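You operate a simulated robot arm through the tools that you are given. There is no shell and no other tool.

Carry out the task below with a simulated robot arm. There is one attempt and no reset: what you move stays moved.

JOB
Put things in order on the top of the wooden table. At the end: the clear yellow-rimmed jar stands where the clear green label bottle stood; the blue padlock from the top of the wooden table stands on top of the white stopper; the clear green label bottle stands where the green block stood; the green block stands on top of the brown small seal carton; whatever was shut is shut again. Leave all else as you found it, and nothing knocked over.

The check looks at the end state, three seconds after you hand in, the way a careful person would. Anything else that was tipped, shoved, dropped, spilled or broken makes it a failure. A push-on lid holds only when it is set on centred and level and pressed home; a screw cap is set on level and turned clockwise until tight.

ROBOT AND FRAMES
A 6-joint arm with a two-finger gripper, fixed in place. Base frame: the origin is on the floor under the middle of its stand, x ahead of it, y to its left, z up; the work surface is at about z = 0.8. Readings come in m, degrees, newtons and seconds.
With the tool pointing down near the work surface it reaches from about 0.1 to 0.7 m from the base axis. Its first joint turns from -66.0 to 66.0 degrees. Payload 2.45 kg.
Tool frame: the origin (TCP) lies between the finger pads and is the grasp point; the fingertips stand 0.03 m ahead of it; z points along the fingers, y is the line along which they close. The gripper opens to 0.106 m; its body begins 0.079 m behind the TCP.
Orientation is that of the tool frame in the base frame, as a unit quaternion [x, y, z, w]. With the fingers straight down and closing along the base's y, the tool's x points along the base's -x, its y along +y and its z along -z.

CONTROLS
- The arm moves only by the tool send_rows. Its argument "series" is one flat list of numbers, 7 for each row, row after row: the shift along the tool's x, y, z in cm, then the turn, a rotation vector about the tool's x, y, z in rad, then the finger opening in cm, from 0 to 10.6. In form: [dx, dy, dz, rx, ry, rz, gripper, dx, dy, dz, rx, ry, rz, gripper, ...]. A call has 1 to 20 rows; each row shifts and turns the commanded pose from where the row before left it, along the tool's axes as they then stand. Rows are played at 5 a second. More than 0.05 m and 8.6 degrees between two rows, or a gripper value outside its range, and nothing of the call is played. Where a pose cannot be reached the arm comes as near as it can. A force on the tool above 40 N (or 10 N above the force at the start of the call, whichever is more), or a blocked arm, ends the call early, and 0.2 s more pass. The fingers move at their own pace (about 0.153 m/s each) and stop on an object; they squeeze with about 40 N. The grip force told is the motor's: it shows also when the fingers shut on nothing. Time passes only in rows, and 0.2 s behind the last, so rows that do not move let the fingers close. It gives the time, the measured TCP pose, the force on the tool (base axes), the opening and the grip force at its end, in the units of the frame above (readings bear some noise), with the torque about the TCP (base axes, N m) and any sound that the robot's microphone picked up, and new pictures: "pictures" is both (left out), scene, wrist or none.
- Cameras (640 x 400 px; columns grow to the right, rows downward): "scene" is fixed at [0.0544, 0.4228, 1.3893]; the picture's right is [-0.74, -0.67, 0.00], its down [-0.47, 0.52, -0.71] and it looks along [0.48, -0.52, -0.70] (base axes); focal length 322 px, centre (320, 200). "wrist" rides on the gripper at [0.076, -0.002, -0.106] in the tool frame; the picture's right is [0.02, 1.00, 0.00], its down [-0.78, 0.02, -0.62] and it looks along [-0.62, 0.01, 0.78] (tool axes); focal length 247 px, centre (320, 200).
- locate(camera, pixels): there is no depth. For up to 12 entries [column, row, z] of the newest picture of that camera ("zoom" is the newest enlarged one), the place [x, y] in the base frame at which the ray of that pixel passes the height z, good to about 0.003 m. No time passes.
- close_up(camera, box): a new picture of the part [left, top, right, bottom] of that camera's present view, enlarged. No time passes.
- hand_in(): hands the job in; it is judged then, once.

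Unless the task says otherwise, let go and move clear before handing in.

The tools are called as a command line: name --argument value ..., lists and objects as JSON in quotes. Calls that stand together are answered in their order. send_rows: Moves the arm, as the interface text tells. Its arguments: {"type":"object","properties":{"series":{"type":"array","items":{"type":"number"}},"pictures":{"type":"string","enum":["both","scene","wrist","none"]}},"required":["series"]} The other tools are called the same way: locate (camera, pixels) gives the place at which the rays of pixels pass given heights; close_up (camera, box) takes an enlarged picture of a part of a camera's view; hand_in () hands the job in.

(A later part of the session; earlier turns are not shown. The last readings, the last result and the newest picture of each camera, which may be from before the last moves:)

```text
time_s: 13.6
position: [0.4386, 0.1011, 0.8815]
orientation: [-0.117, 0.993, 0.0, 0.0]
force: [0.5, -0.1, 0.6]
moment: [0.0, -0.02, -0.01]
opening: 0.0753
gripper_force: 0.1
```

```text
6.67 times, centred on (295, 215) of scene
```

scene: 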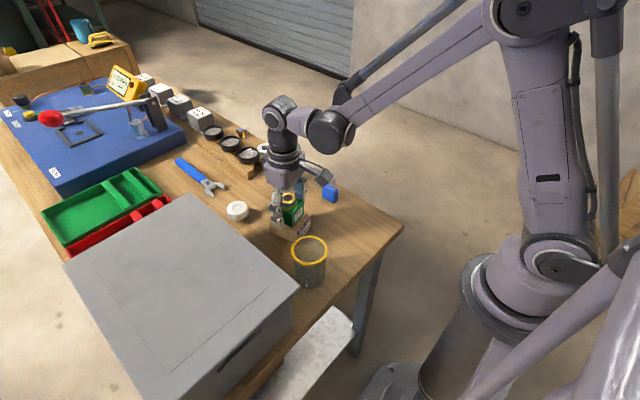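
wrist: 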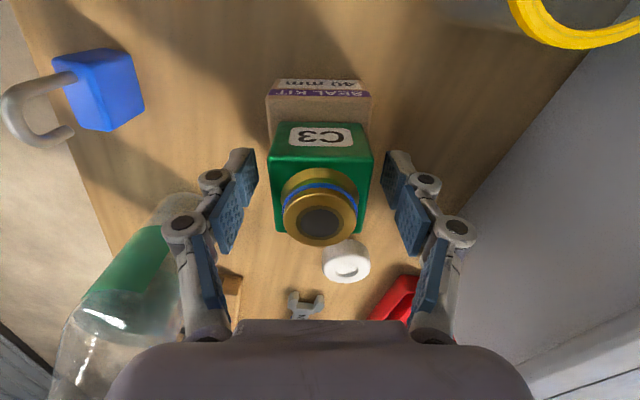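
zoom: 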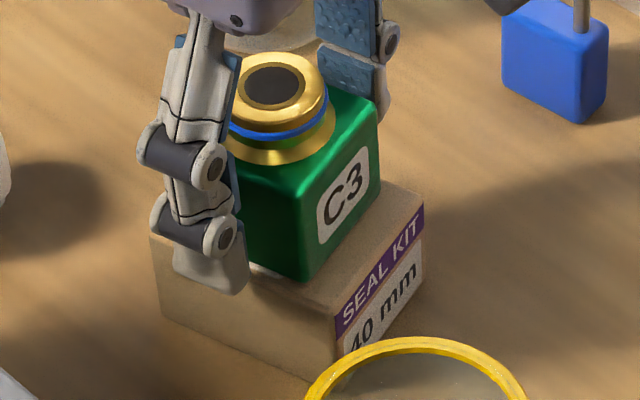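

The block stands cleanly on the carton. I'll rise straight up, turn back to yaw 0 and move near the bottle to measure it again.

send_rows --series '[0, 0, -2.5, 0, 0, 0, 7.5, 0, 0, -4.5, 0, 0, 0, 7.5, 0, 0, -4.5, 0, 0, 0, 7.5, 0, 0, -4.8, 0, 0, 0, 7.5, 0, 0, 0, 0, 0, 0.118, 8.5, 0, 0, 0, 0, 0, 0.118, 8.5, -1.0, -3.37, -1.2, 0, 0, 0, 8.5, -1.0, -3.37, -1.2, 0, 0, 0, 8.5, -1.0, -3.37, -1.2, 0, 0, 0, 8.5, 0, 0, 0, 0, 0, 0, 8.5]'

close_up --camera "scene" --box '[255, 170, 355, 260]'

close_up --camera "wrist" --box '[230, 60, 430, 260]'

```text
time_s: 15.8
position: [0.4669, -0.0027, 1.0798]
orientation: [0.0, 1.0, 0.0, 0.0]
force: [-1.1, -0.1, 0.6]
moment: [0.01, -0.03, 0.02]
opening: 0.0849
gripper_force: 0.0
```

scene: 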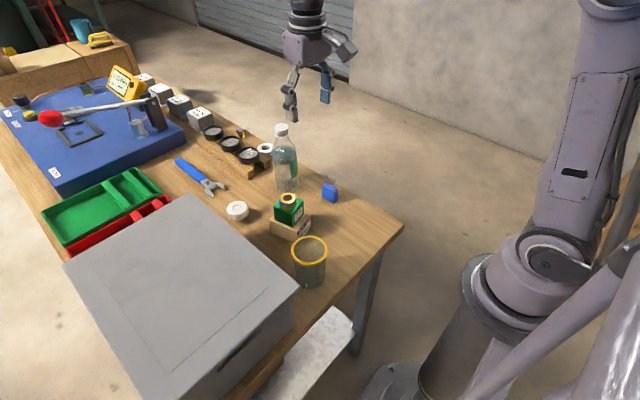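
wrist: 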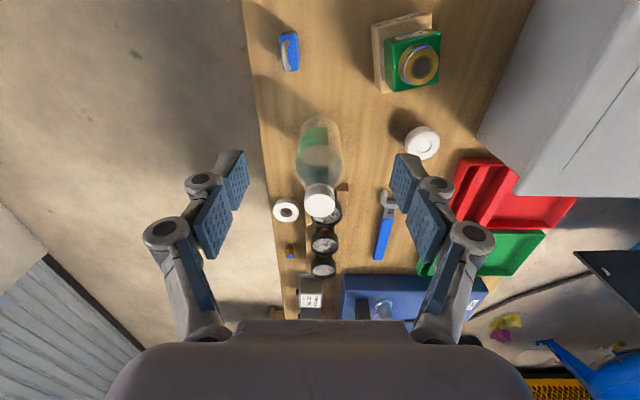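

```text
4.44 times, centred on (305, 215) of scene
```

zoom: 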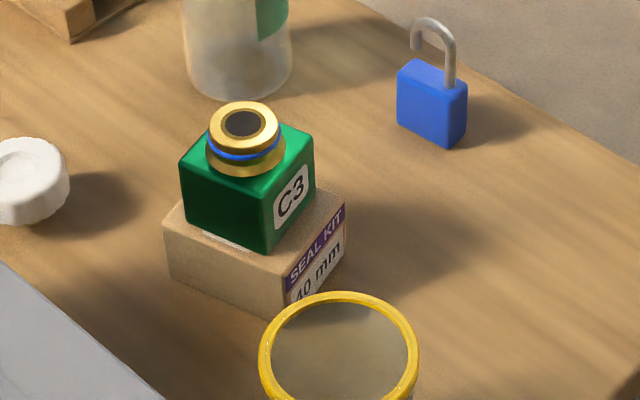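

```text
2.00 times, centred on (330, 160) of wrist
```

zoom: 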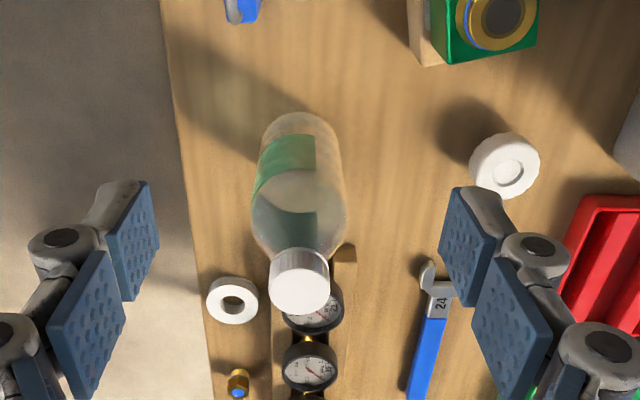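

The block on the carton looks good. I'll measure the bottle again from this closer wrist view, with the cap top at zoom (300,288) and the base near edge at (300,112).

close_up --camera "wrist" --box '[284, 105, 356, 225]'

```text
3.33 times, centred on (320, 165) of wrist
```

zoom: 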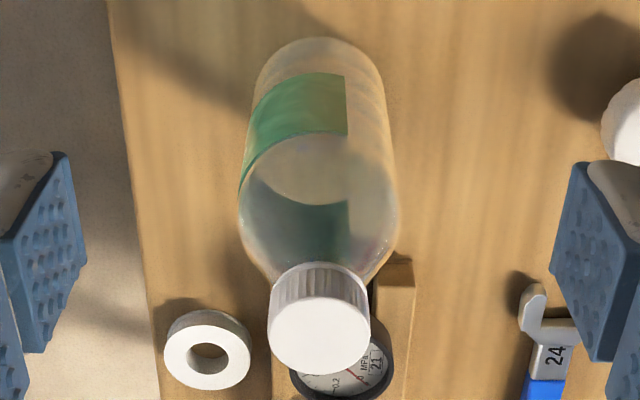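

locate --camera "zoom" --pixels '[[319, 326, 0.975], [319, 326, 0.98], [319, 326, 0.985], [319, 326, 0.99], [320, 38, 0.8], [256, 85, 0.8], [382, 85, 0.8], [268, 320, 0.982], [371, 320, 0.982], [240, 215, 0.91], [397, 215, 0.91]]'

close_up --camera "scene" --box '[268, 118, 302, 158]'

```text
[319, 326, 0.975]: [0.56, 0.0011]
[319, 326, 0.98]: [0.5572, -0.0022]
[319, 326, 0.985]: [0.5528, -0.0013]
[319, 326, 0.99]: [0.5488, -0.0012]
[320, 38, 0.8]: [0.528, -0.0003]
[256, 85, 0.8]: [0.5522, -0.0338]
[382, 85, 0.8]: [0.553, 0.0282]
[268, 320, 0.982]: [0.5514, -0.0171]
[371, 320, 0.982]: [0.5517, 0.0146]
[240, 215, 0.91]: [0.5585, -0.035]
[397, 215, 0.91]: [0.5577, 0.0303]
```

```text
10.00 times, centred on (285, 138) of scene
```

zoom: 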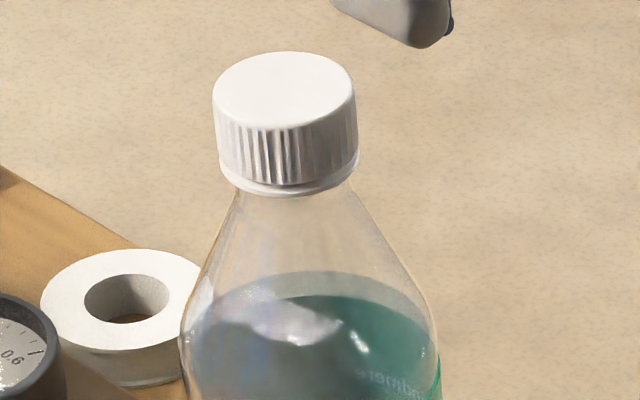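

locate --camera "zoom" --pixels '[[284, 91, 0.97], [284, 91, 0.975], [284, 91, 0.98], [284, 91, 0.985], [284, 91, 0.99], [213, 105, 0.98], [355, 90, 0.98]]'

```text
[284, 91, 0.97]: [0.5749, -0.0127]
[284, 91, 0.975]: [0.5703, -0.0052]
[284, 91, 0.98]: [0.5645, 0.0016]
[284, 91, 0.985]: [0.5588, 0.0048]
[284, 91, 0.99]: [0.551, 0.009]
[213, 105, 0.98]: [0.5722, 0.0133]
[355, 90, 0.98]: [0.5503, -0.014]
```

The bottle axis is at (0.561,-0.0015) and its cap top at about 0.980. I'll centre above it with an 8.5 cm opening and check before descending over it.

send_rows --series '[-3.1, 0.03, 0, 0, 0, 0, 8.8, -3.1, 0.04, 0, 0, 0, 0, 8.8, -3.2, 0.04, 0, 0, 0, 0, 8.8, 0, 0, 2.0, 0, 0, 0, 8.8, 0, 0, 0, 0, 0, 0, 8.8]'

close_up --camera "wrist" --box '[220, 80, 420, 280]'

close_up --camera "scene" --box '[220, 60, 350, 200]'

```text
time_s: 17.0
position: [0.5625, 0.0003, 1.0597]
orientation: [0.0, 1.0, -0.001, 0.0]
force: [0.1, 0.2, -0.1]
moment: [0.01, 0.01, -0.01]
opening: 0.0878
gripper_force: 0.0
```

scene: 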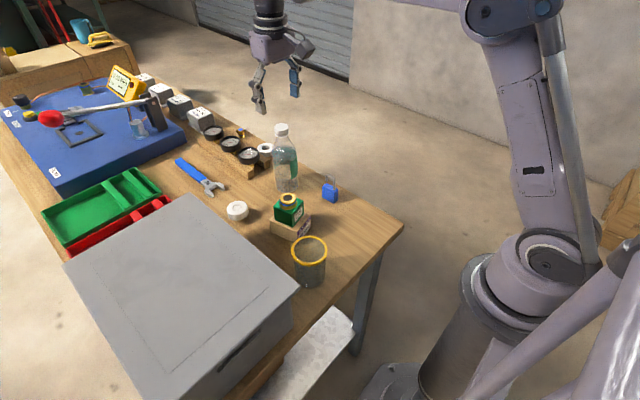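
wrist: 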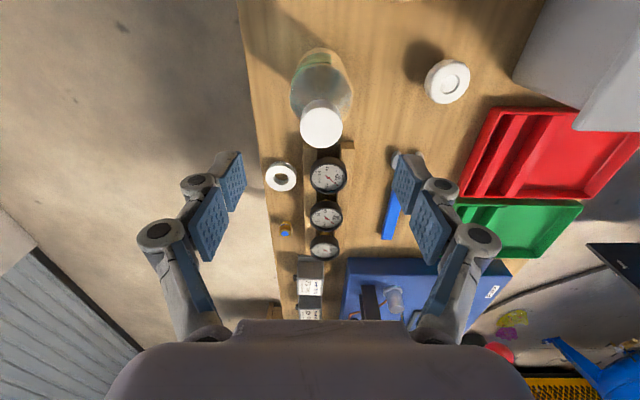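

```text
2.00 times, centred on (320, 180) of wrist
```

zoom: 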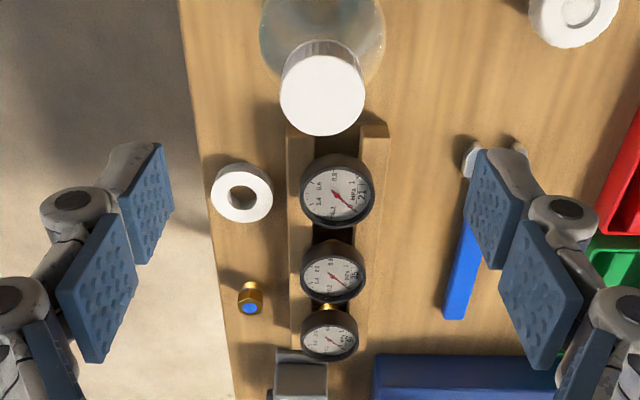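

```text
2.86 times, centred on (285, 130) of scene
```

zoom: 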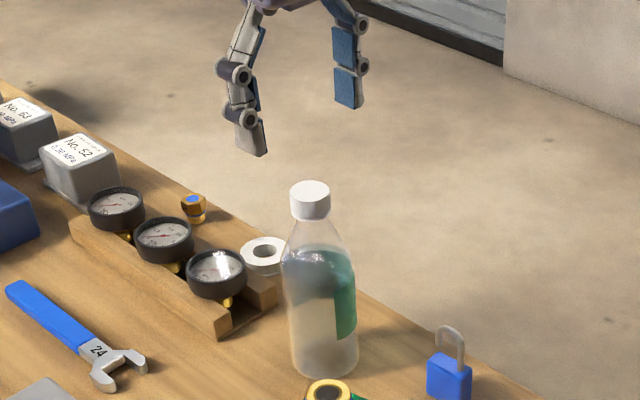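

I'll check the cap top centre in this view, wrist (321.5,127), against the TCP.

locate --camera "wrist" --pixels '[[321, 127, 0.975], [321, 127, 0.98], [321, 127, 0.985], [300, 127, 0.98], [342, 127, 0.98], [290, 98, 0.91], [353, 98, 0.91], [346, 146, 0.82]]'

```text
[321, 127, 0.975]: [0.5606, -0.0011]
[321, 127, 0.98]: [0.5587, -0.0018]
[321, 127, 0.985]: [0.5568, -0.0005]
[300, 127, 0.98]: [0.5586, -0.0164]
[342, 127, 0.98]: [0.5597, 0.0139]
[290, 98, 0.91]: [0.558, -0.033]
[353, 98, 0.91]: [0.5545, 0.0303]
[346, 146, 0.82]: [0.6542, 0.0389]
```

The bottle centre is (0.5595,-0.001). I'll trim 2 mm and descend to TCP z≈0.912, which keeps the palm above the cap.

send_rows --series '[0.25, -0.15, 2.5, 0, 0, 0, 8.8, 0, 0, 3, 0, 0, 0, 8.8, 0, 0, 3, 0, 0, 0, 8.8, 0, 0, 3, 0, 0, 0, 8.8, 0, 0, 2, 0, 0, 0, 8.8, 0, 0, 1.2, 0, 0, 0, 8.8, 0, 0, 0, 0, 0, 0, 8.8]'

close_up --camera "scene" --box '[235, 90, 345, 200]'

```text
time_s: 18.6
position: [0.5594, -0.0031, 0.9129]
orientation: [0.0, 1.0, 0.0, 0.0]
force: [0.8, -0.9, -0.2]
moment: [0.04, 0.0, -0.01]
opening: 0.0878
gripper_force: 0.0
```

scene: 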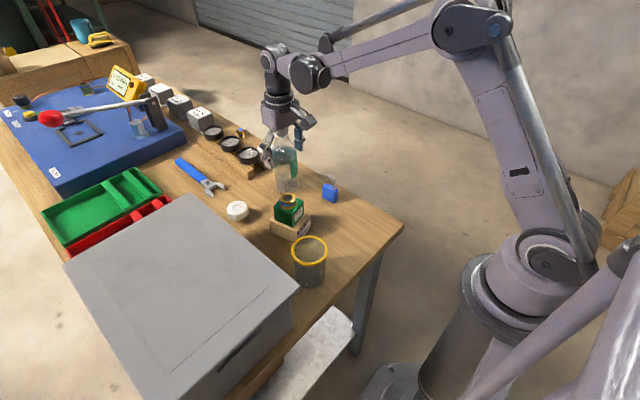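
wrist: 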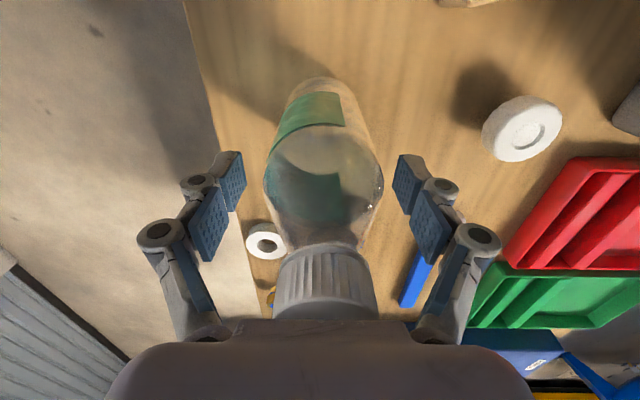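

```text
3.64 times, centred on (290, 145) of scene
```

zoom: 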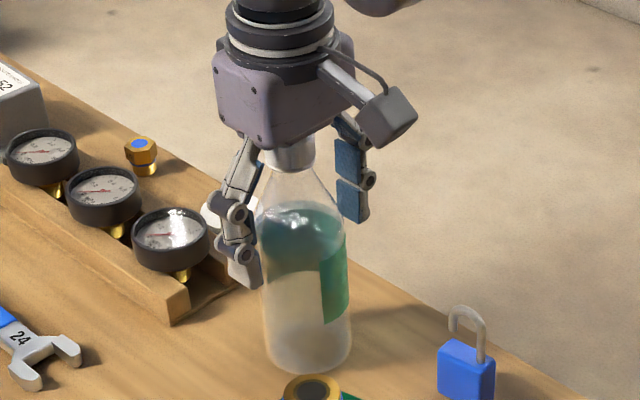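

The bottle is centred between the pads (bottle u≈323, pads 238 and 400). I'll close on it gently in steps.

send_rows --series '[0, 0, 0, 0, 0, 0, 7.4, 0, 0, 0, 0, 0, 0, 6.6, 0, 0, 0, 0, 0, 0, 5.8, 0, 0, 0, 0, 0, 0, 5.0, 0, 0, 0, 0, 0, 0, 5.0]'

close_up --camera "scene" --box '[235, 90, 345, 200]'

```text
time_s: 19.8
position: [0.5588, -0.0005, 0.9139]
orientation: [0.0, 1.0, 0.001, -0.001]
force: [0.3, 2.0, 4.4]
moment: [0.07, -0.02, -0.03]
opening: 0.0628
gripper_force: 39.7
```

scene: 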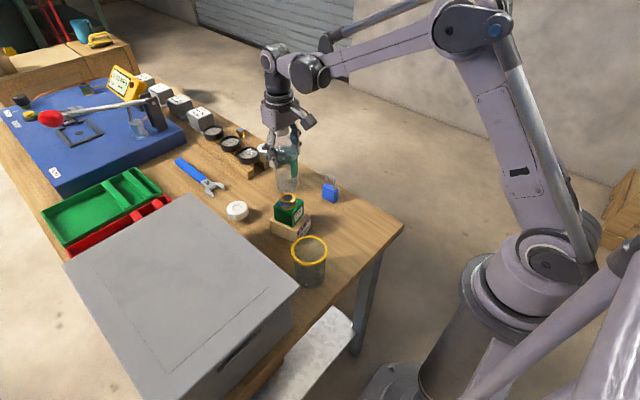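
wrist: 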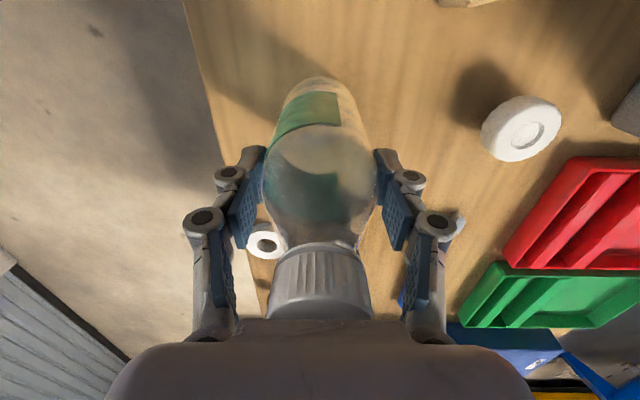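

```text
3.64 times, centred on (290, 145) of scene
```

zoom: 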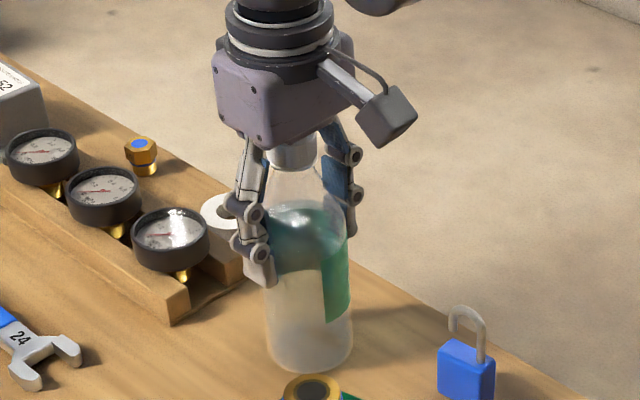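

Gripped at 62.8 mm. I'll lift slowly a few centimetres and check for slip.

send_rows --series '[0, 0, -0.5, 0, 0, 0, 5.0, 0, 0, -1.0, 0, 0, 0, 5.0, 0, 0, -1.5, 0, 0, 0, 5.0, 0, 0, 0, 0, 0, 0, 5.0]'

close_up --camera "scene" --box '[235, 90, 345, 200]'

```text
time_s: 20.8
position: [0.5594, -0.0023, 0.9444]
orientation: [0.0, 1.0, -0.001, 0.0]
force: [0.9, 0.3, -4.1]
moment: [0.02, 0.01, 0.0]
opening: 0.0626
gripper_force: 39.9
```

scene: 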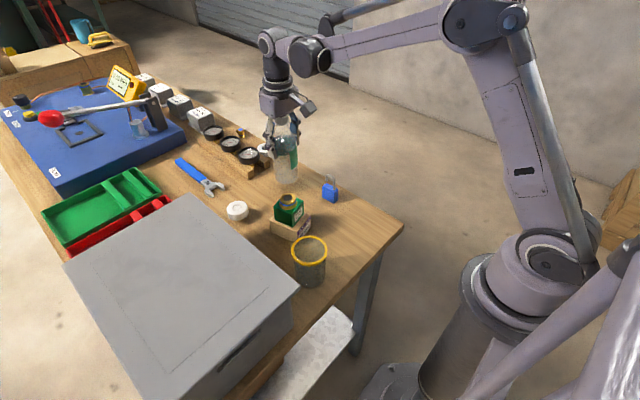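
wrist: 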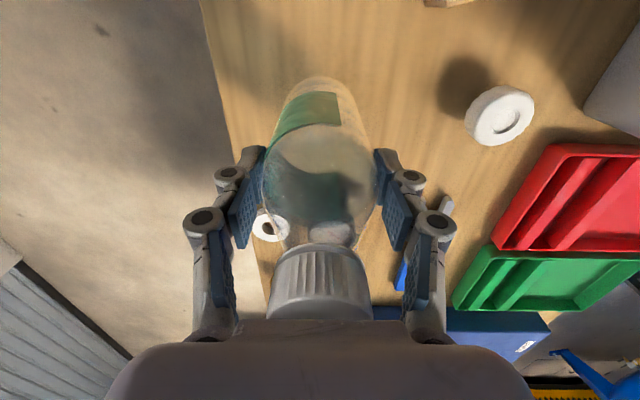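

```text
3.64 times, centred on (290, 145) of scene
```

zoom: 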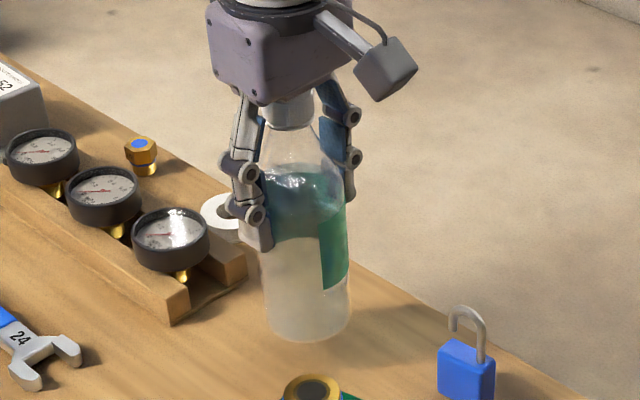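

The lift is clean (about 4.1 N, no tilt). I'll raise the bottle higher and carry it along -x to the green block's old spot (0.318,-0.001).

send_rows --series '[0, 0, -3, 0, 0, 0, 5.0, 0, 0, -3, 0, 0, 0, 5.0, 0, 0, -3, 0, 0, 0, 5.0, 2.0, 0, 0, 0, 0, 0, 5.0, 3.2, 0, 0, 0, 0, 0, 5.0, 3.2, 0, 0, 0, 0, 0, 5.0, 3.2, 0, 0, 0, 0, 0, 5.0, 3.2, 0, 0, 0, 0, 0, 5.0, 3.2, 0, 0, 0, 0, 0, 5.0, 3.2, 0, 0, 0, 0, 0, 5.0, 2.0, 0.05, 0, 0, 0, 0, 5.0, 0.9, 0.05, 0, 0, 0, 0, 5.0, 0, 0, 0, 0, 0, 0, 5.0]'

close_up --camera "scene" --box '[250, 130, 420, 270]'

```text
time_s: 23.6
position: [0.3179, 0.0002, 1.0341]
orientation: [0.0, 1.0, 0.0, 0.0]
force: [0.1, 0.2, -3.5]
moment: [0.0, 0.02, 0.01]
opening: 0.0625
gripper_force: 40.0
```

scene: 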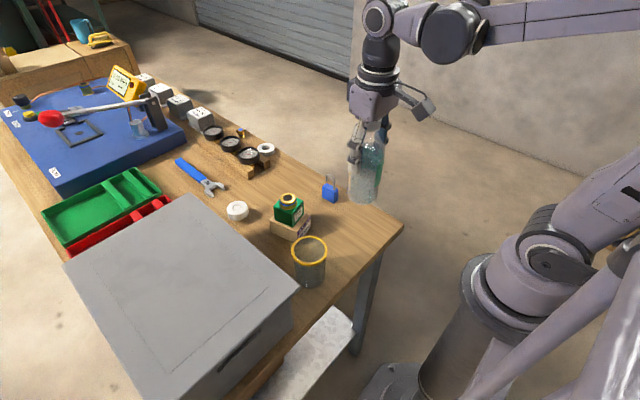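
wrist: 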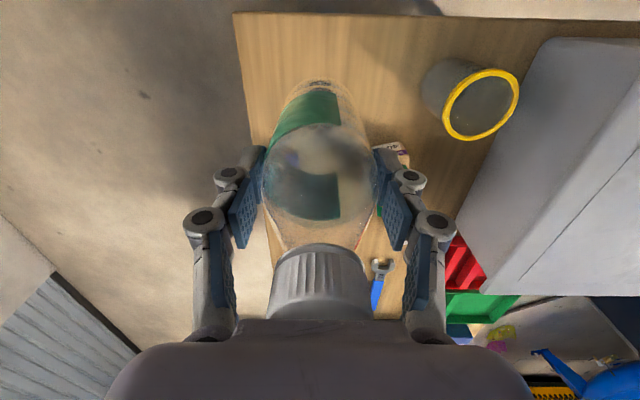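

```text
2.86 times, centred on (335, 200) of scene
```

zoom: 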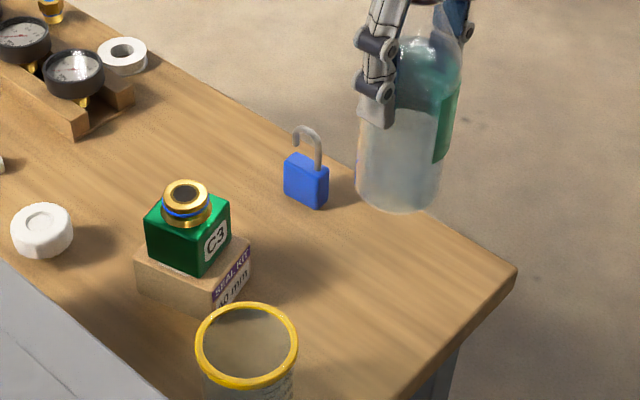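

I'm above the old green-block spot at (0.318,0.000). I'll lower to just above the table first.

send_rows --series '[0, -0.1, 3, 0, 0, 0, 5.0, 0, 0, 3, 0, 0, 0, 5.0, 0, 0, 2.5, 0, 0, 0, 5.0, 0, 0, 1.8, 0, 0, 0, 5.0, 0, 0, 0.9, 0, 0, 0, 5.0, 0, 0, 0.4, 0, 0, 0, 5.0, 0, 0, 0.2, 0, 0, 0, 5.0, 0, 0, 0, 0, 0, 0, 5.0]'

close_up --camera "scene" --box '[300, 140, 420, 260]'

```text
time_s: 25.4
position: [0.318, -0.002, 0.9154]
orientation: [0.0, 1.0, 0.0, -0.001]
force: [0.4, 0.2, -3.4]
moment: [0.01, 0.0, 0.04]
opening: 0.0625
gripper_force: 39.5
```

scene: 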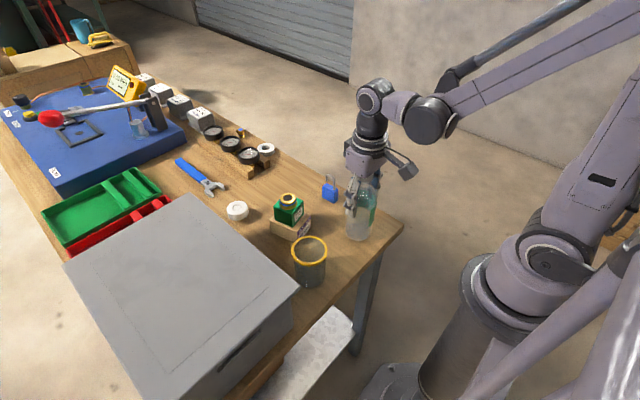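
wrist: 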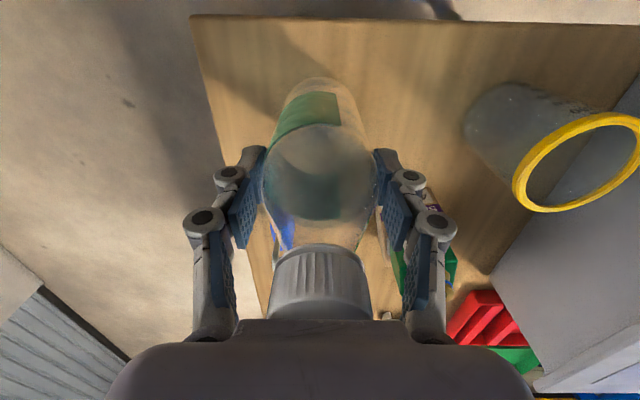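

```text
3.33 times, centred on (360, 200) of scene
```

zoom: 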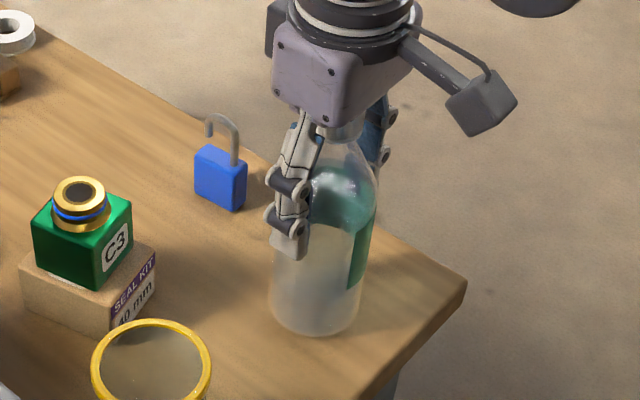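

The tool still carries the weight (-3.4 N), so the bottle isn't on the table yet. I'll make 1 mm steps until contact.

send_rows --series '[0, 0, 0.1, 0, 0, 0, 5.0, 0, 0, 0.1, 0, 0, 0, 5.0, 0, 0, 0, 0, 0, 0, 5.0]' --pictures "none"

```text
time_s: 26.2
position: [0.3187, -0.0008, 0.9139]
orientation: [0.0, 1.0, 0.0, 0.0]
force: [-0.8, -0.3, -0.9]
moment: [0.01, -0.05, -0.04]
opening: 0.0625
gripper_force: 39.8
```

The load has dropped to about -1 N, so contact is starting. One more 1 mm step should confirm it.

send_rows --series '[0, 0, 0.06, 0, 0, 0, 5.0, 0, 0, 0, 0, 0, 0, 5.0]' --pictures "none"

```text
time_s: 26.8
position: [0.3188, -0.001, 0.9137]
orientation: [0.001, 1.0, 0.0, 0.0]
force: [-2.2, 1.2, 27.9]
moment: [0.01, 0.02, -0.21]
opening: 0.0624
gripper_force: 40.0
```

Contact is firm (28 N). I'll relieve it slightly, then open in steps.

send_rows --series '[0, 0, -0.05, 0, 0, 0, 5.0, 0, 0, 0, 0, 0, 0, 6.6, 0, 0, 0, 0, 0, 0, 7.4, 0, 0, 0, 0, 0, 0, 8.6, 0, 0, 0, 0, 0, 0, 8.8]'

close_up --camera "scene" --box '[300, 140, 420, 260]'

```text
time_s: 28.0
position: [0.3183, -0.0024, 0.9137]
orientation: [0.0, 1.0, 0.0, 0.0]
force: [-0.5, -0.6, -0.3]
moment: [-0.01, -0.01, -0.03]
opening: 0.0879
gripper_force: 0.0
```

scene: 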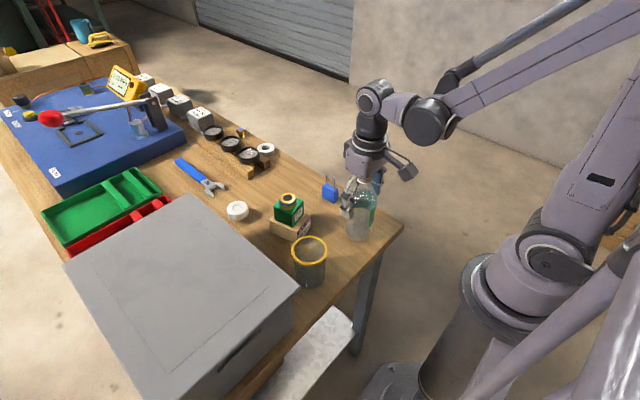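
wrist: 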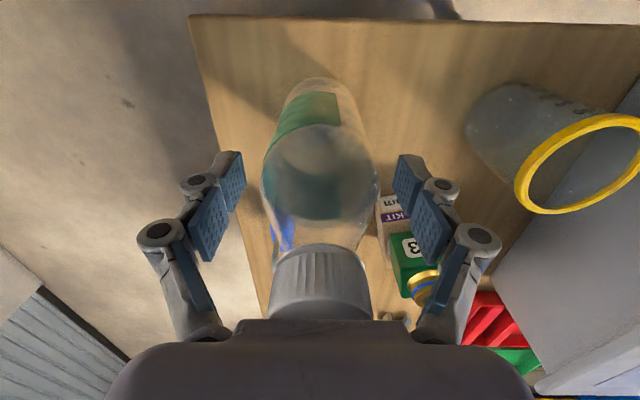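

```text
3.33 times, centred on (360, 200) of scene
```

zoom: 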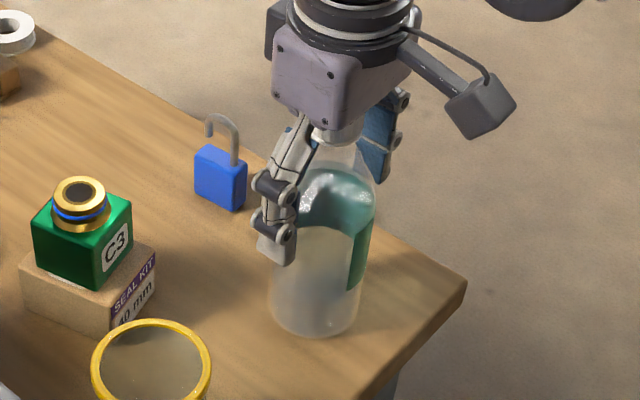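

The bottle stands upright on the old block spot. I'll rise clear and move toward the jar for a measurement view.

send_rows --series '[0, 0, -3, 0, 0, 0, 8.8, 0, 0, -4.5, 0, 0, 0, 8.8, 0, 0, -4.5, 0, 0, 0, 8.8, 0, 0, -4.7, 0, 0, 0, 8.8, 0.6, 4.4, 0, 0, 0, 0, 8.8, 0.6, 4.4, 0, 0, 0, 0, 8.8, 0.6, 4.4, 0, 0, 0, 0, 8.8, 0, 0, 0, 0, 0, 0, 8.8]'

close_up --camera "wrist" --box '[270, 20, 430, 180]'

close_up --camera "scene" --box '[220, 130, 420, 300]'

```text
time_s: 29.8
position: [0.3008, 0.1319, 1.0806]
orientation: [0.002, 1.0, 0.0, 0.0]
force: [-0.6, 0.8, 0.1]
moment: [0.02, 0.0, -0.02]
opening: 0.088
gripper_force: 0.1
```

scene: 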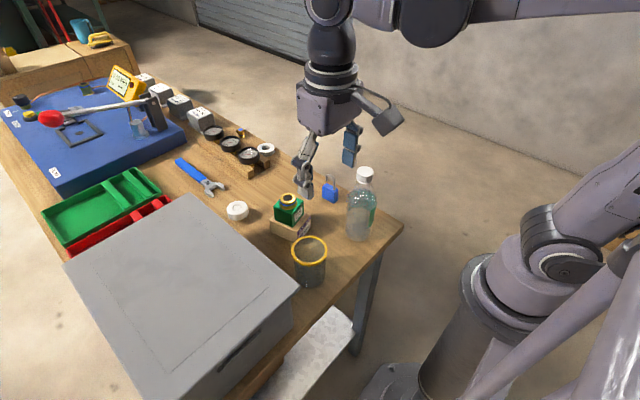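
wrist: 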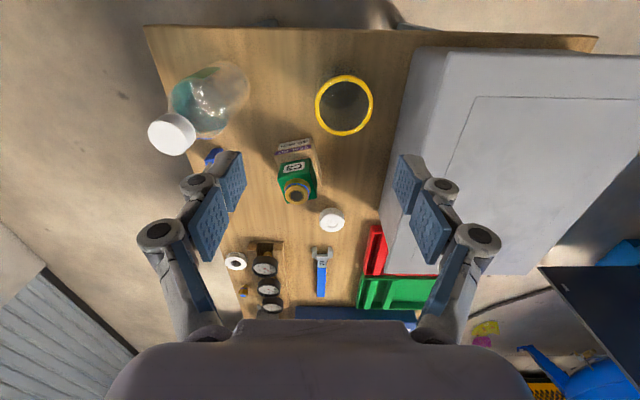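

```text
2.50 times, centred on (350, 100) of wrist
```

zoom: 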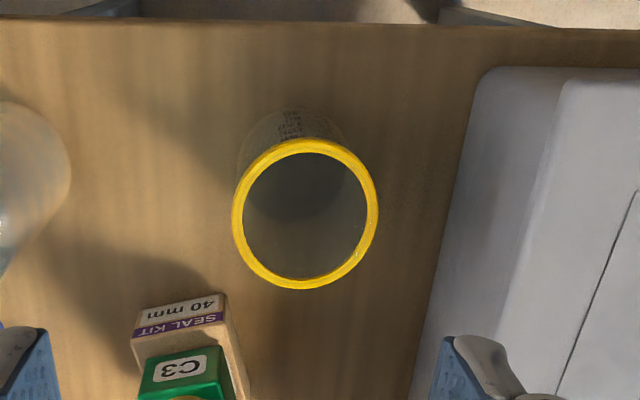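

```text
2.35 times, centred on (320, 215) of scene
```

zoom: 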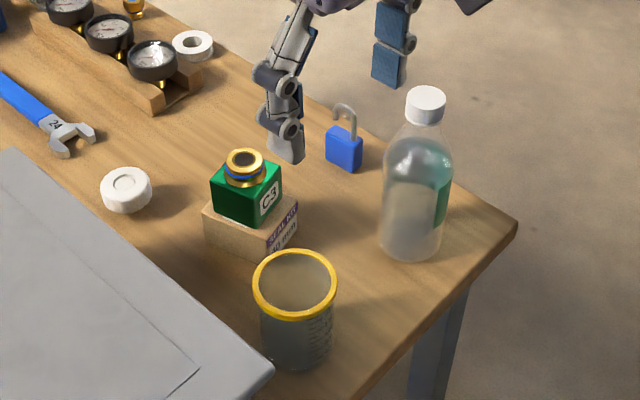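

All is in order. I'll get the jar rim and box wall from this view, with rim extents at wrist u 314.8–373.6 and v 75.2–136.

locate --camera "wrist" --pixels '[[344.2, 105.6, 0.88], [344.2, 105.6, 0.885], [344.2, 105.6, 0.89], [314.8, 105.6, 0.885], [373.6, 105.6, 0.885], [344, 75.2, 0.885], [344, 136, 0.885], [411, 52, 0.8], [400, 120, 0.8], [446, 52, 0.93], [435, 120, 0.93], [339, 62, 0.8]]'

```text
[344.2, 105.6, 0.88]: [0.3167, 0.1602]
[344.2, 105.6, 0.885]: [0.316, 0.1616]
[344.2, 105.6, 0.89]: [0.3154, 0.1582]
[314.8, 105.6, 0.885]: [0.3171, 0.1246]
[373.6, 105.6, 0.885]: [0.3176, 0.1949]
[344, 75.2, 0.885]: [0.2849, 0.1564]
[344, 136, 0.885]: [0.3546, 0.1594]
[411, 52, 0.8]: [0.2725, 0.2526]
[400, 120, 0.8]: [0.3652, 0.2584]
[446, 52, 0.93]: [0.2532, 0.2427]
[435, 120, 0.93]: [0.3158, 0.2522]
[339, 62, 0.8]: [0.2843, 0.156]
```

The jar axis is at (0.318,0.160), rim outer diameter about 70 mm, and the lid edge at y≈0.243. I'll centre over it and rotate 60° so the fingers clear both the box and the carton.

send_rows --series '[-1.72, 2.81, 0, 0, 0, 0, 8.8, 0, 0, 0, 0, 0, -0.131, 8.8, 0, 0, 0, 0, 0, -0.131, 8.8, 0, 0, 0, 0, 0, -0.131, 8.8, 0, 0, 0, 0, 0, -0.131, 8.8, 0, 0, 0, 0, 0, -0.131, 8.8, 0, 0, 0, 0, 0, -0.131, 8.8, 0, 0, 0, 0, 0, -0.131, 8.8, 0, 0, 0, 0, 0, -0.131, 8.8, 0, 0, 3, 0, 0, 0, 8.8, 0, 0, 3, 0, 0, 0, 8.8, 0, 0, 3, 0, 0, 0, 8.8, 0, 0, 0, 0, 0, 0, 8.8]'

close_up --camera "scene" --box '[240, 150, 400, 300]'

```text
time_s: 32.6
position: [0.3173, 0.1583, 0.99]
orientation: [-0.5, 0.866, 0.0, 0.0]
force: [0.7, 0.2, 0.2]
moment: [-0.03, 0.01, 0.0]
opening: 0.0876
gripper_force: 0.0
```

scene: 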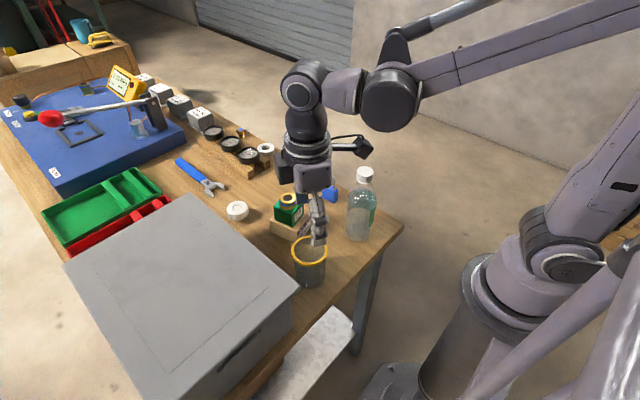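
wrist: 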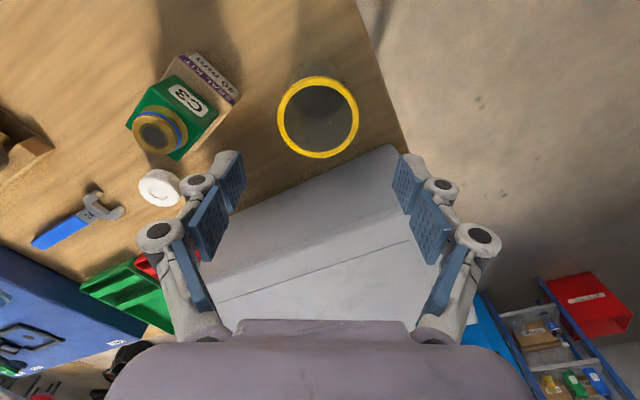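

```text
2.67 times, centred on (320, 225) of scene
```

zoom: 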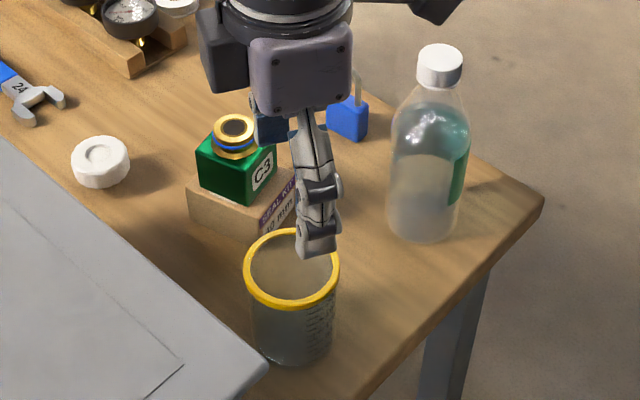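

The rim now appears at wrist u 276–359, v 76–158. I'll check its centre against the TCP (0.3173,0.1583).

locate --camera "wrist" --pixels '[[317.5, 117, 0.88], [317.5, 117, 0.885], [276, 117, 0.885], [359, 117, 0.885], [318, 76, 0.885], [318, 158, 0.885]]'

```text
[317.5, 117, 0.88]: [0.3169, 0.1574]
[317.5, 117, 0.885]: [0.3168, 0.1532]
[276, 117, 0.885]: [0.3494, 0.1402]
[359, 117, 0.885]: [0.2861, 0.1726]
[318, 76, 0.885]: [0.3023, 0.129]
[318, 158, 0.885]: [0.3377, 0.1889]
```

The jar is centred within about 1–2 mm. I'll open a little more and descend to TCP z≈0.872, at rim height.

send_rows --series '[0, 0, 0, 0, 0, 0, 9.6, 0, 0, 3.0, 0, 0, 0, 9.6, 0, 0, 3, 0, 0, 0, 9.6, 0, 0, 2.5, 0, 0, 0, 9.6, 0, 0, 2, 0, 0, 0, 9.6, 0, 0, 1.3, 0, 0, 0, 9.6, 0, 0, 0, 0, 0, 0, 9.6]'

close_up --camera "scene" --box '[250, 180, 370, 300]'

```text
time_s: 34.2
position: [0.3181, 0.1593, 0.8715]
orientation: [-0.5, 0.866, 0.0, 0.0]
force: [-0.3, 0.1, 0.6]
moment: [0.01, 0.0, 0.01]
opening: 0.0958
gripper_force: 0.1
```

scene: 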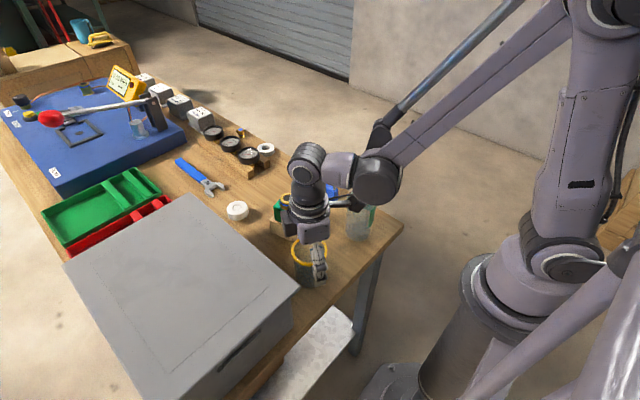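
wrist: 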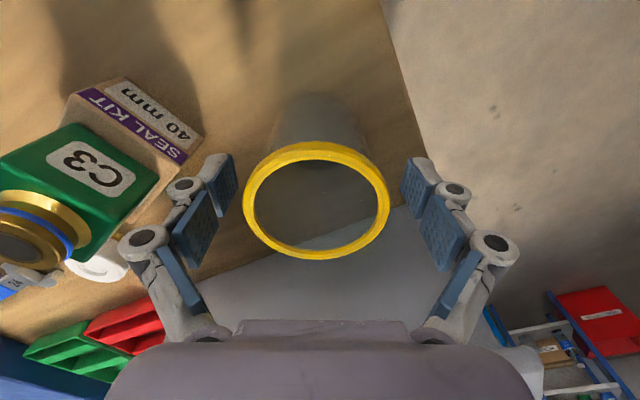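

```text
3.33 times, centred on (310, 240) of scene
```

zoom: 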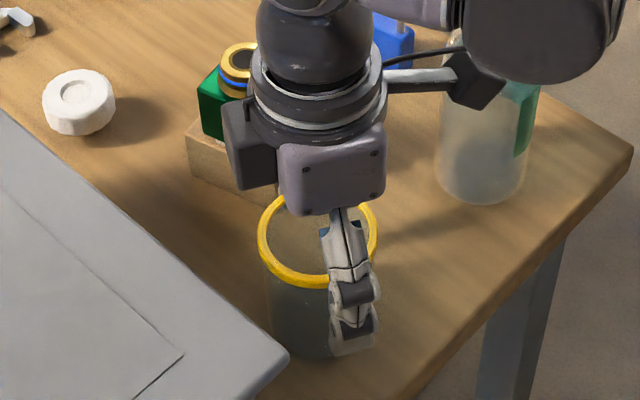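

The rim sits squarely between the pads (rim u 243–390, pads 235 and 405). I'll close on it.

send_rows --series '[0, 0, 0, 0, 0, 0, 8.4, 0, 0, 0, 0, 0, 0, 7.6, 0, 0, 0, 0, 0, 0, 6.9, 0, 0, 0, 0, 0, 0, 6.0, 0, 0, 0, 0, 0, 0, 6.0]'

close_up --camera "wrist" --box '[200, 80, 440, 280]'

```text
time_s: 35.4
position: [0.3175, 0.1586, 0.8725]
orientation: [-0.5, 0.866, -0.001, 0.0]
force: [1.3, -0.5, 9.1]
moment: [-0.01, -0.02, -0.06]
opening: 0.0635
gripper_force: 39.7
```

scene: 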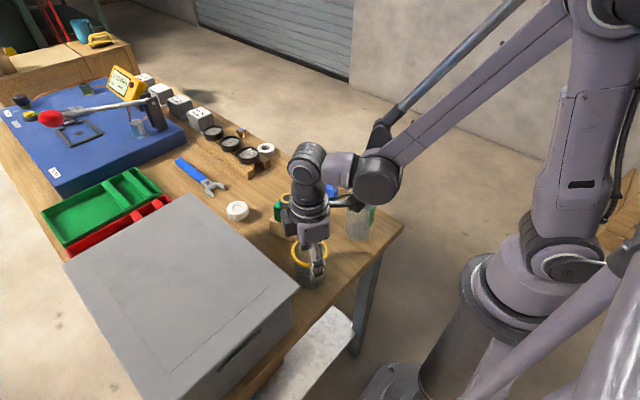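
wrist: 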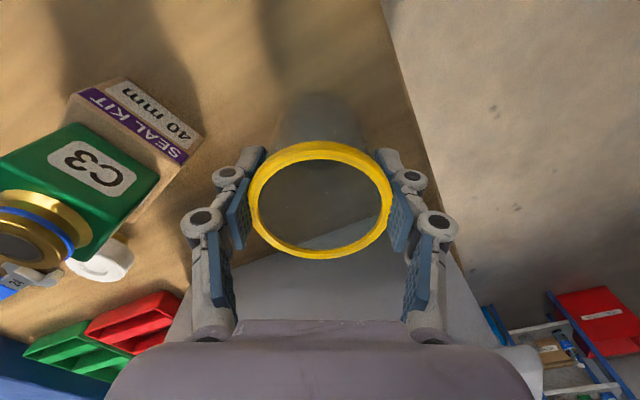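

```text
2.00 times, centred on (320, 180) of wrist
```

zoom: 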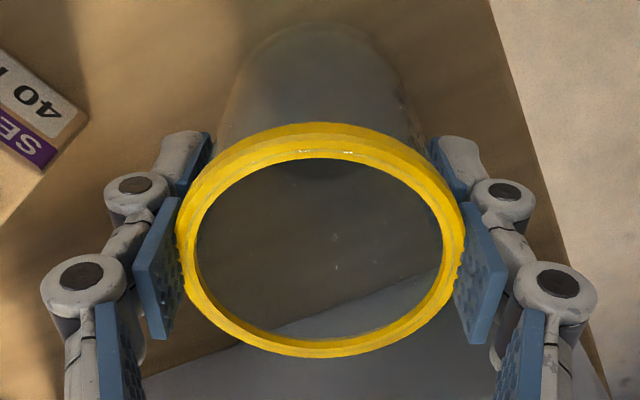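

Gripped at 63.5 mm, so the pads are holding the body just under the rim. I'll lift slowly and check.

send_rows --series '[0, 0, -0.3, 0, 0, 0, 6.0, 0, 0, -0.7, 0, 0, 0, 6.0, 0, 0, -1.0, 0, 0, 0, 6.0, 0, 0, 0, 0, 0, 0, 6.0]'

close_up --camera "scene" --box '[250, 180, 370, 300]'

```text
time_s: 36.4
position: [0.3176, 0.1589, 0.8935]
orientation: [-0.501, 0.866, 0.0, 0.0]
force: [-0.2, -0.2, -0.7]
moment: [-0.01, 0.03, 0.02]
opening: 0.0635
gripper_force: 39.9
```

scene: 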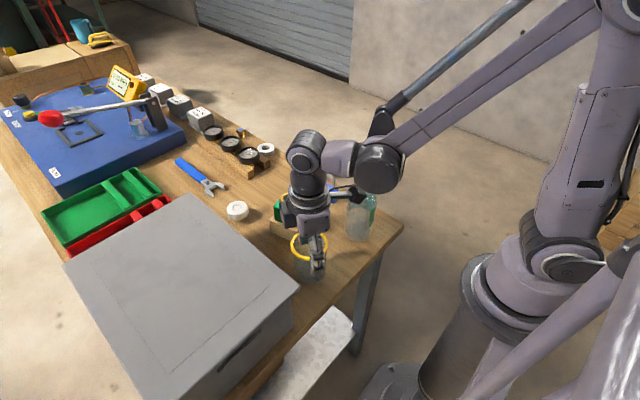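
wrist: 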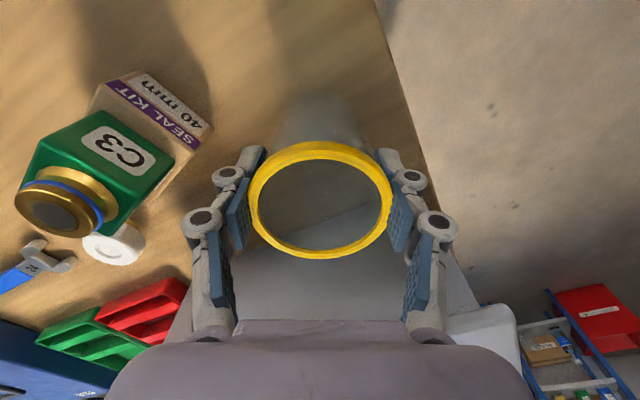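

```text
3.33 times, centred on (310, 240) of scene
```

zoom: 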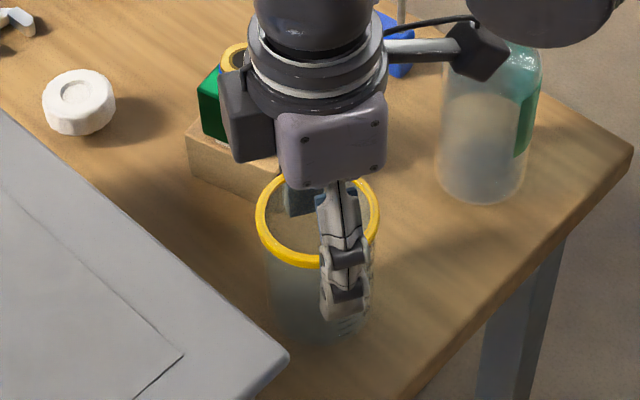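

The jar is lifted and level. I'll raise it to clear the block and bottle, rotate back to yaw 0 and carry it towards the bottle's old spot (0.5595,-0.001).

send_rows --series '[0, 0, -3.0, 0, 0, 0, 6.0, 0, 0, -3.6, 0, 0, 0, 6.0, 0, 0, -3.6, 0, 0, 0, 6.0, 0, 0, -3.4, 0, 0, 0, 6.0, 0, 0, 0, 0, 0, 0.131, 6.0, 0, 0, 0, 0, 0, 0.131, 6.0, 0, 0, 0, 0, 0, 0.131, 6.0, 0, 0, 0, 0, 0, 0.131, 6.0, 0, 0, 0, 0, 0, 0.131, 6.0, 0, 0, 0, 0, 0, 0.131, 6.0, 0, 0, 0, 0, 0, 0.131, 6.0, 0, 0, 0, 0, 0, 0.131, 6.0, 0, 0, 0, 0, 0, 0, 6.0]'

```text
time_s: 39.2
position: [0.3179, 0.1584, 1.0285]
orientation: [0.001, 1.0, -0.001, 0.001]
force: [-0.7, 0.3, -1.2]
moment: [0.03, 0.01, 0.03]
opening: 0.0633
gripper_force: 40.1
```

scene: 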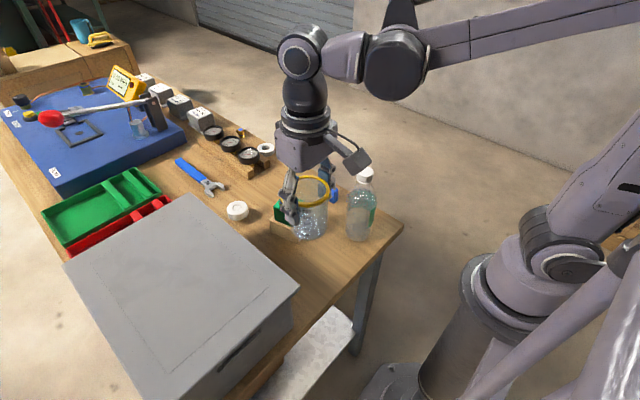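
wrist: 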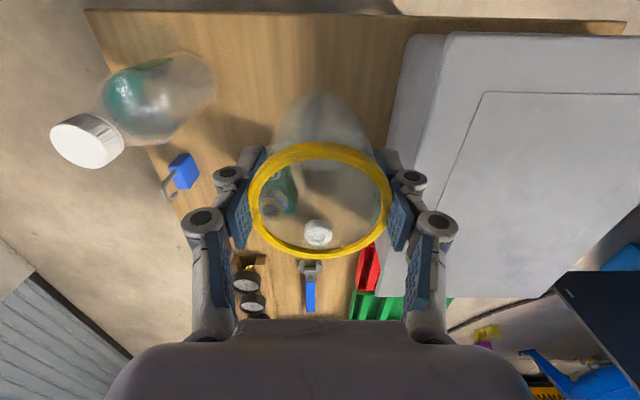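

The jar is steady at z 1.03. I'll carry it diagonally to above (0.5595,-0.001).

send_rows --series '[-2.0, -1.32, 0, 0, 0, 0, 6.0, -3.4, -2.24, 0, 0, 0, 0, 6.0, -3.4, -2.24, 0, 0, 0, 0, 6.0, -3.4, -2.24, 0, 0, 0, 0, 6.0, -3.4, -2.24, 0, 0, 0, 0, 6.0, -3.4, -2.24, 0, 0, 0, 0, 6.0, -3.16, -2.12, 0, 0, 0, 0, 6.0, -2.0, -1.3, 0, 0, 0, 0, 6.0, 0, 0, 0, 0, 0, 0, 6.0]'

close_up --camera "scene" --box '[220, 80, 400, 250]'

```text
time_s: 41.2
position: [0.5605, -0.0001, 1.0284]
orientation: [0.0, 1.0, 0.0, 0.001]
force: [0.6, -0.2, -0.4]
moment: [0.02, 0.01, -0.01]
opening: 0.0633
gripper_force: 40.2
```

scene: 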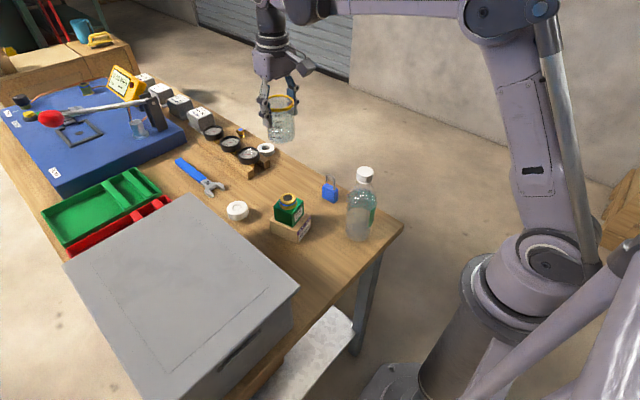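
wrist: 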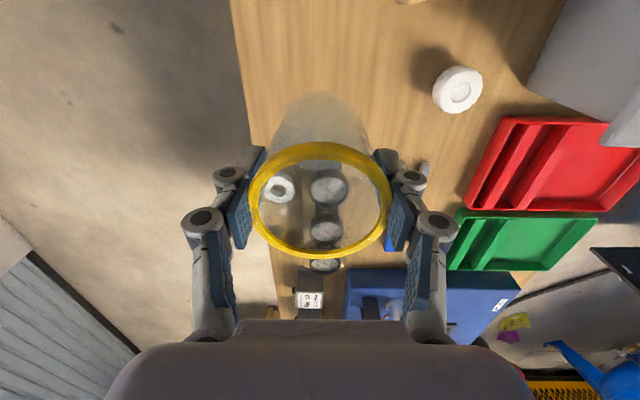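

```text
2.35 times, centred on (310, 165) of scene
```

zoom: 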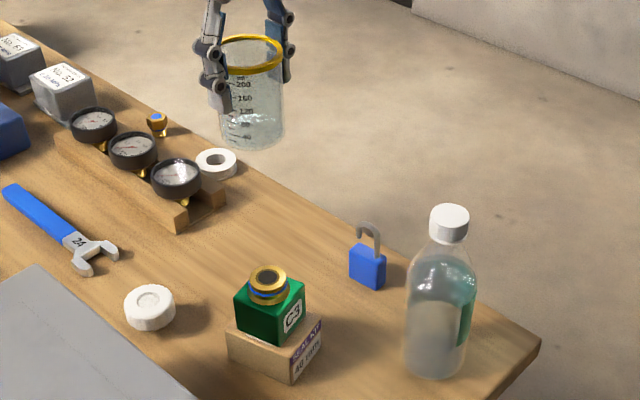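

The jar is upright above the bottle's old place. I'll lower it to a few millimetres above the table.

send_rows --series '[0.05, -0.07, 3.0, 0, 0, 0, 6.0, 0, 0, 3.5, 0, 0, 0, 6.0, 0, 0, 3.5, 0, 0, 0, 6.0, 0, 0, 2.6, 0, 0, 0, 6.0, 0, 0, 1.6, 0, 0, 0, 6.0, 0, 0, 0.8, 0, 0, 0, 6.0, 0, 0, 0.3, 0, 0, 0, 6.0, 0, 0, 0, 0, 0, 0, 6.0]'

close_up --camera "scene" --box '[230, 90, 350, 210]'

```text
time_s: 43.0
position: [0.5586, -0.001, 0.8756]
orientation: [0.0, 1.0, 0.0, 0.0]
force: [0.1, 0.2, -1.0]
moment: [0.01, 0.01, -0.03]
opening: 0.063
gripper_force: 40.3
```

scene: 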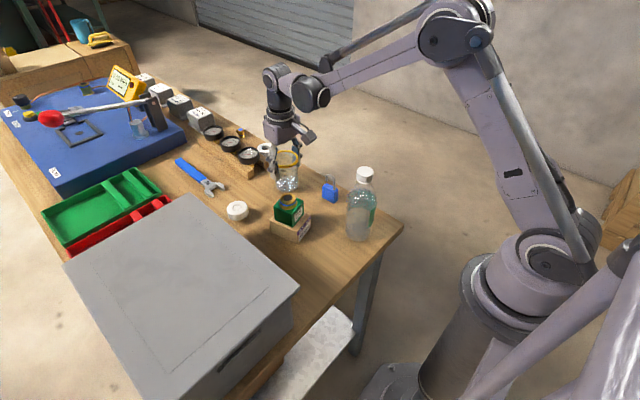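
wrist: 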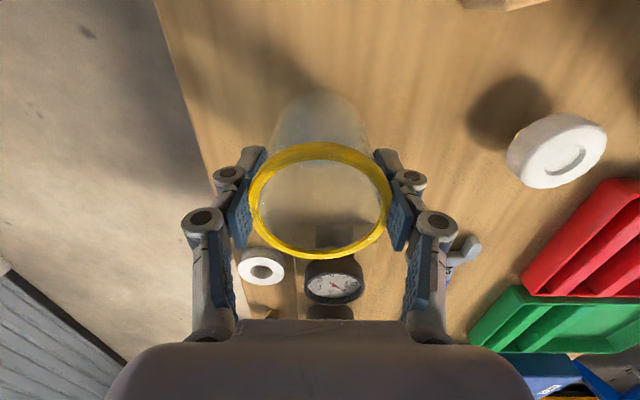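

```text
3.33 times, centred on (290, 150) of scene
```

zoom: 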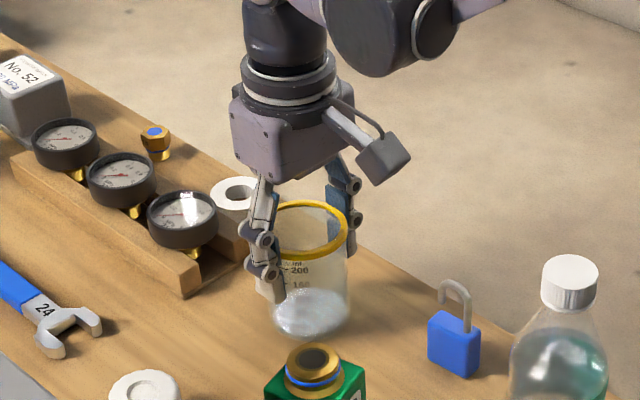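

The jar is about 3 mm above the table. I'll use small steps to contact.

send_rows --series '[0, 0, 0.1, 0, 0, 0, 6.0, 0, 0, 0.1, 0, 0, 0, 6.0, 0, 0, 0, 0, 0, 0, 6.0]' --pictures "none"

```text
time_s: 43.8
position: [0.5592, -0.0027, 0.8734]
orientation: [-0.001, 1.0, 0.0, 0.0]
force: [0.2, -0.4, 0.1]
moment: [0.0, 0.0, 0.01]
opening: 0.0634
gripper_force: 40.0
```

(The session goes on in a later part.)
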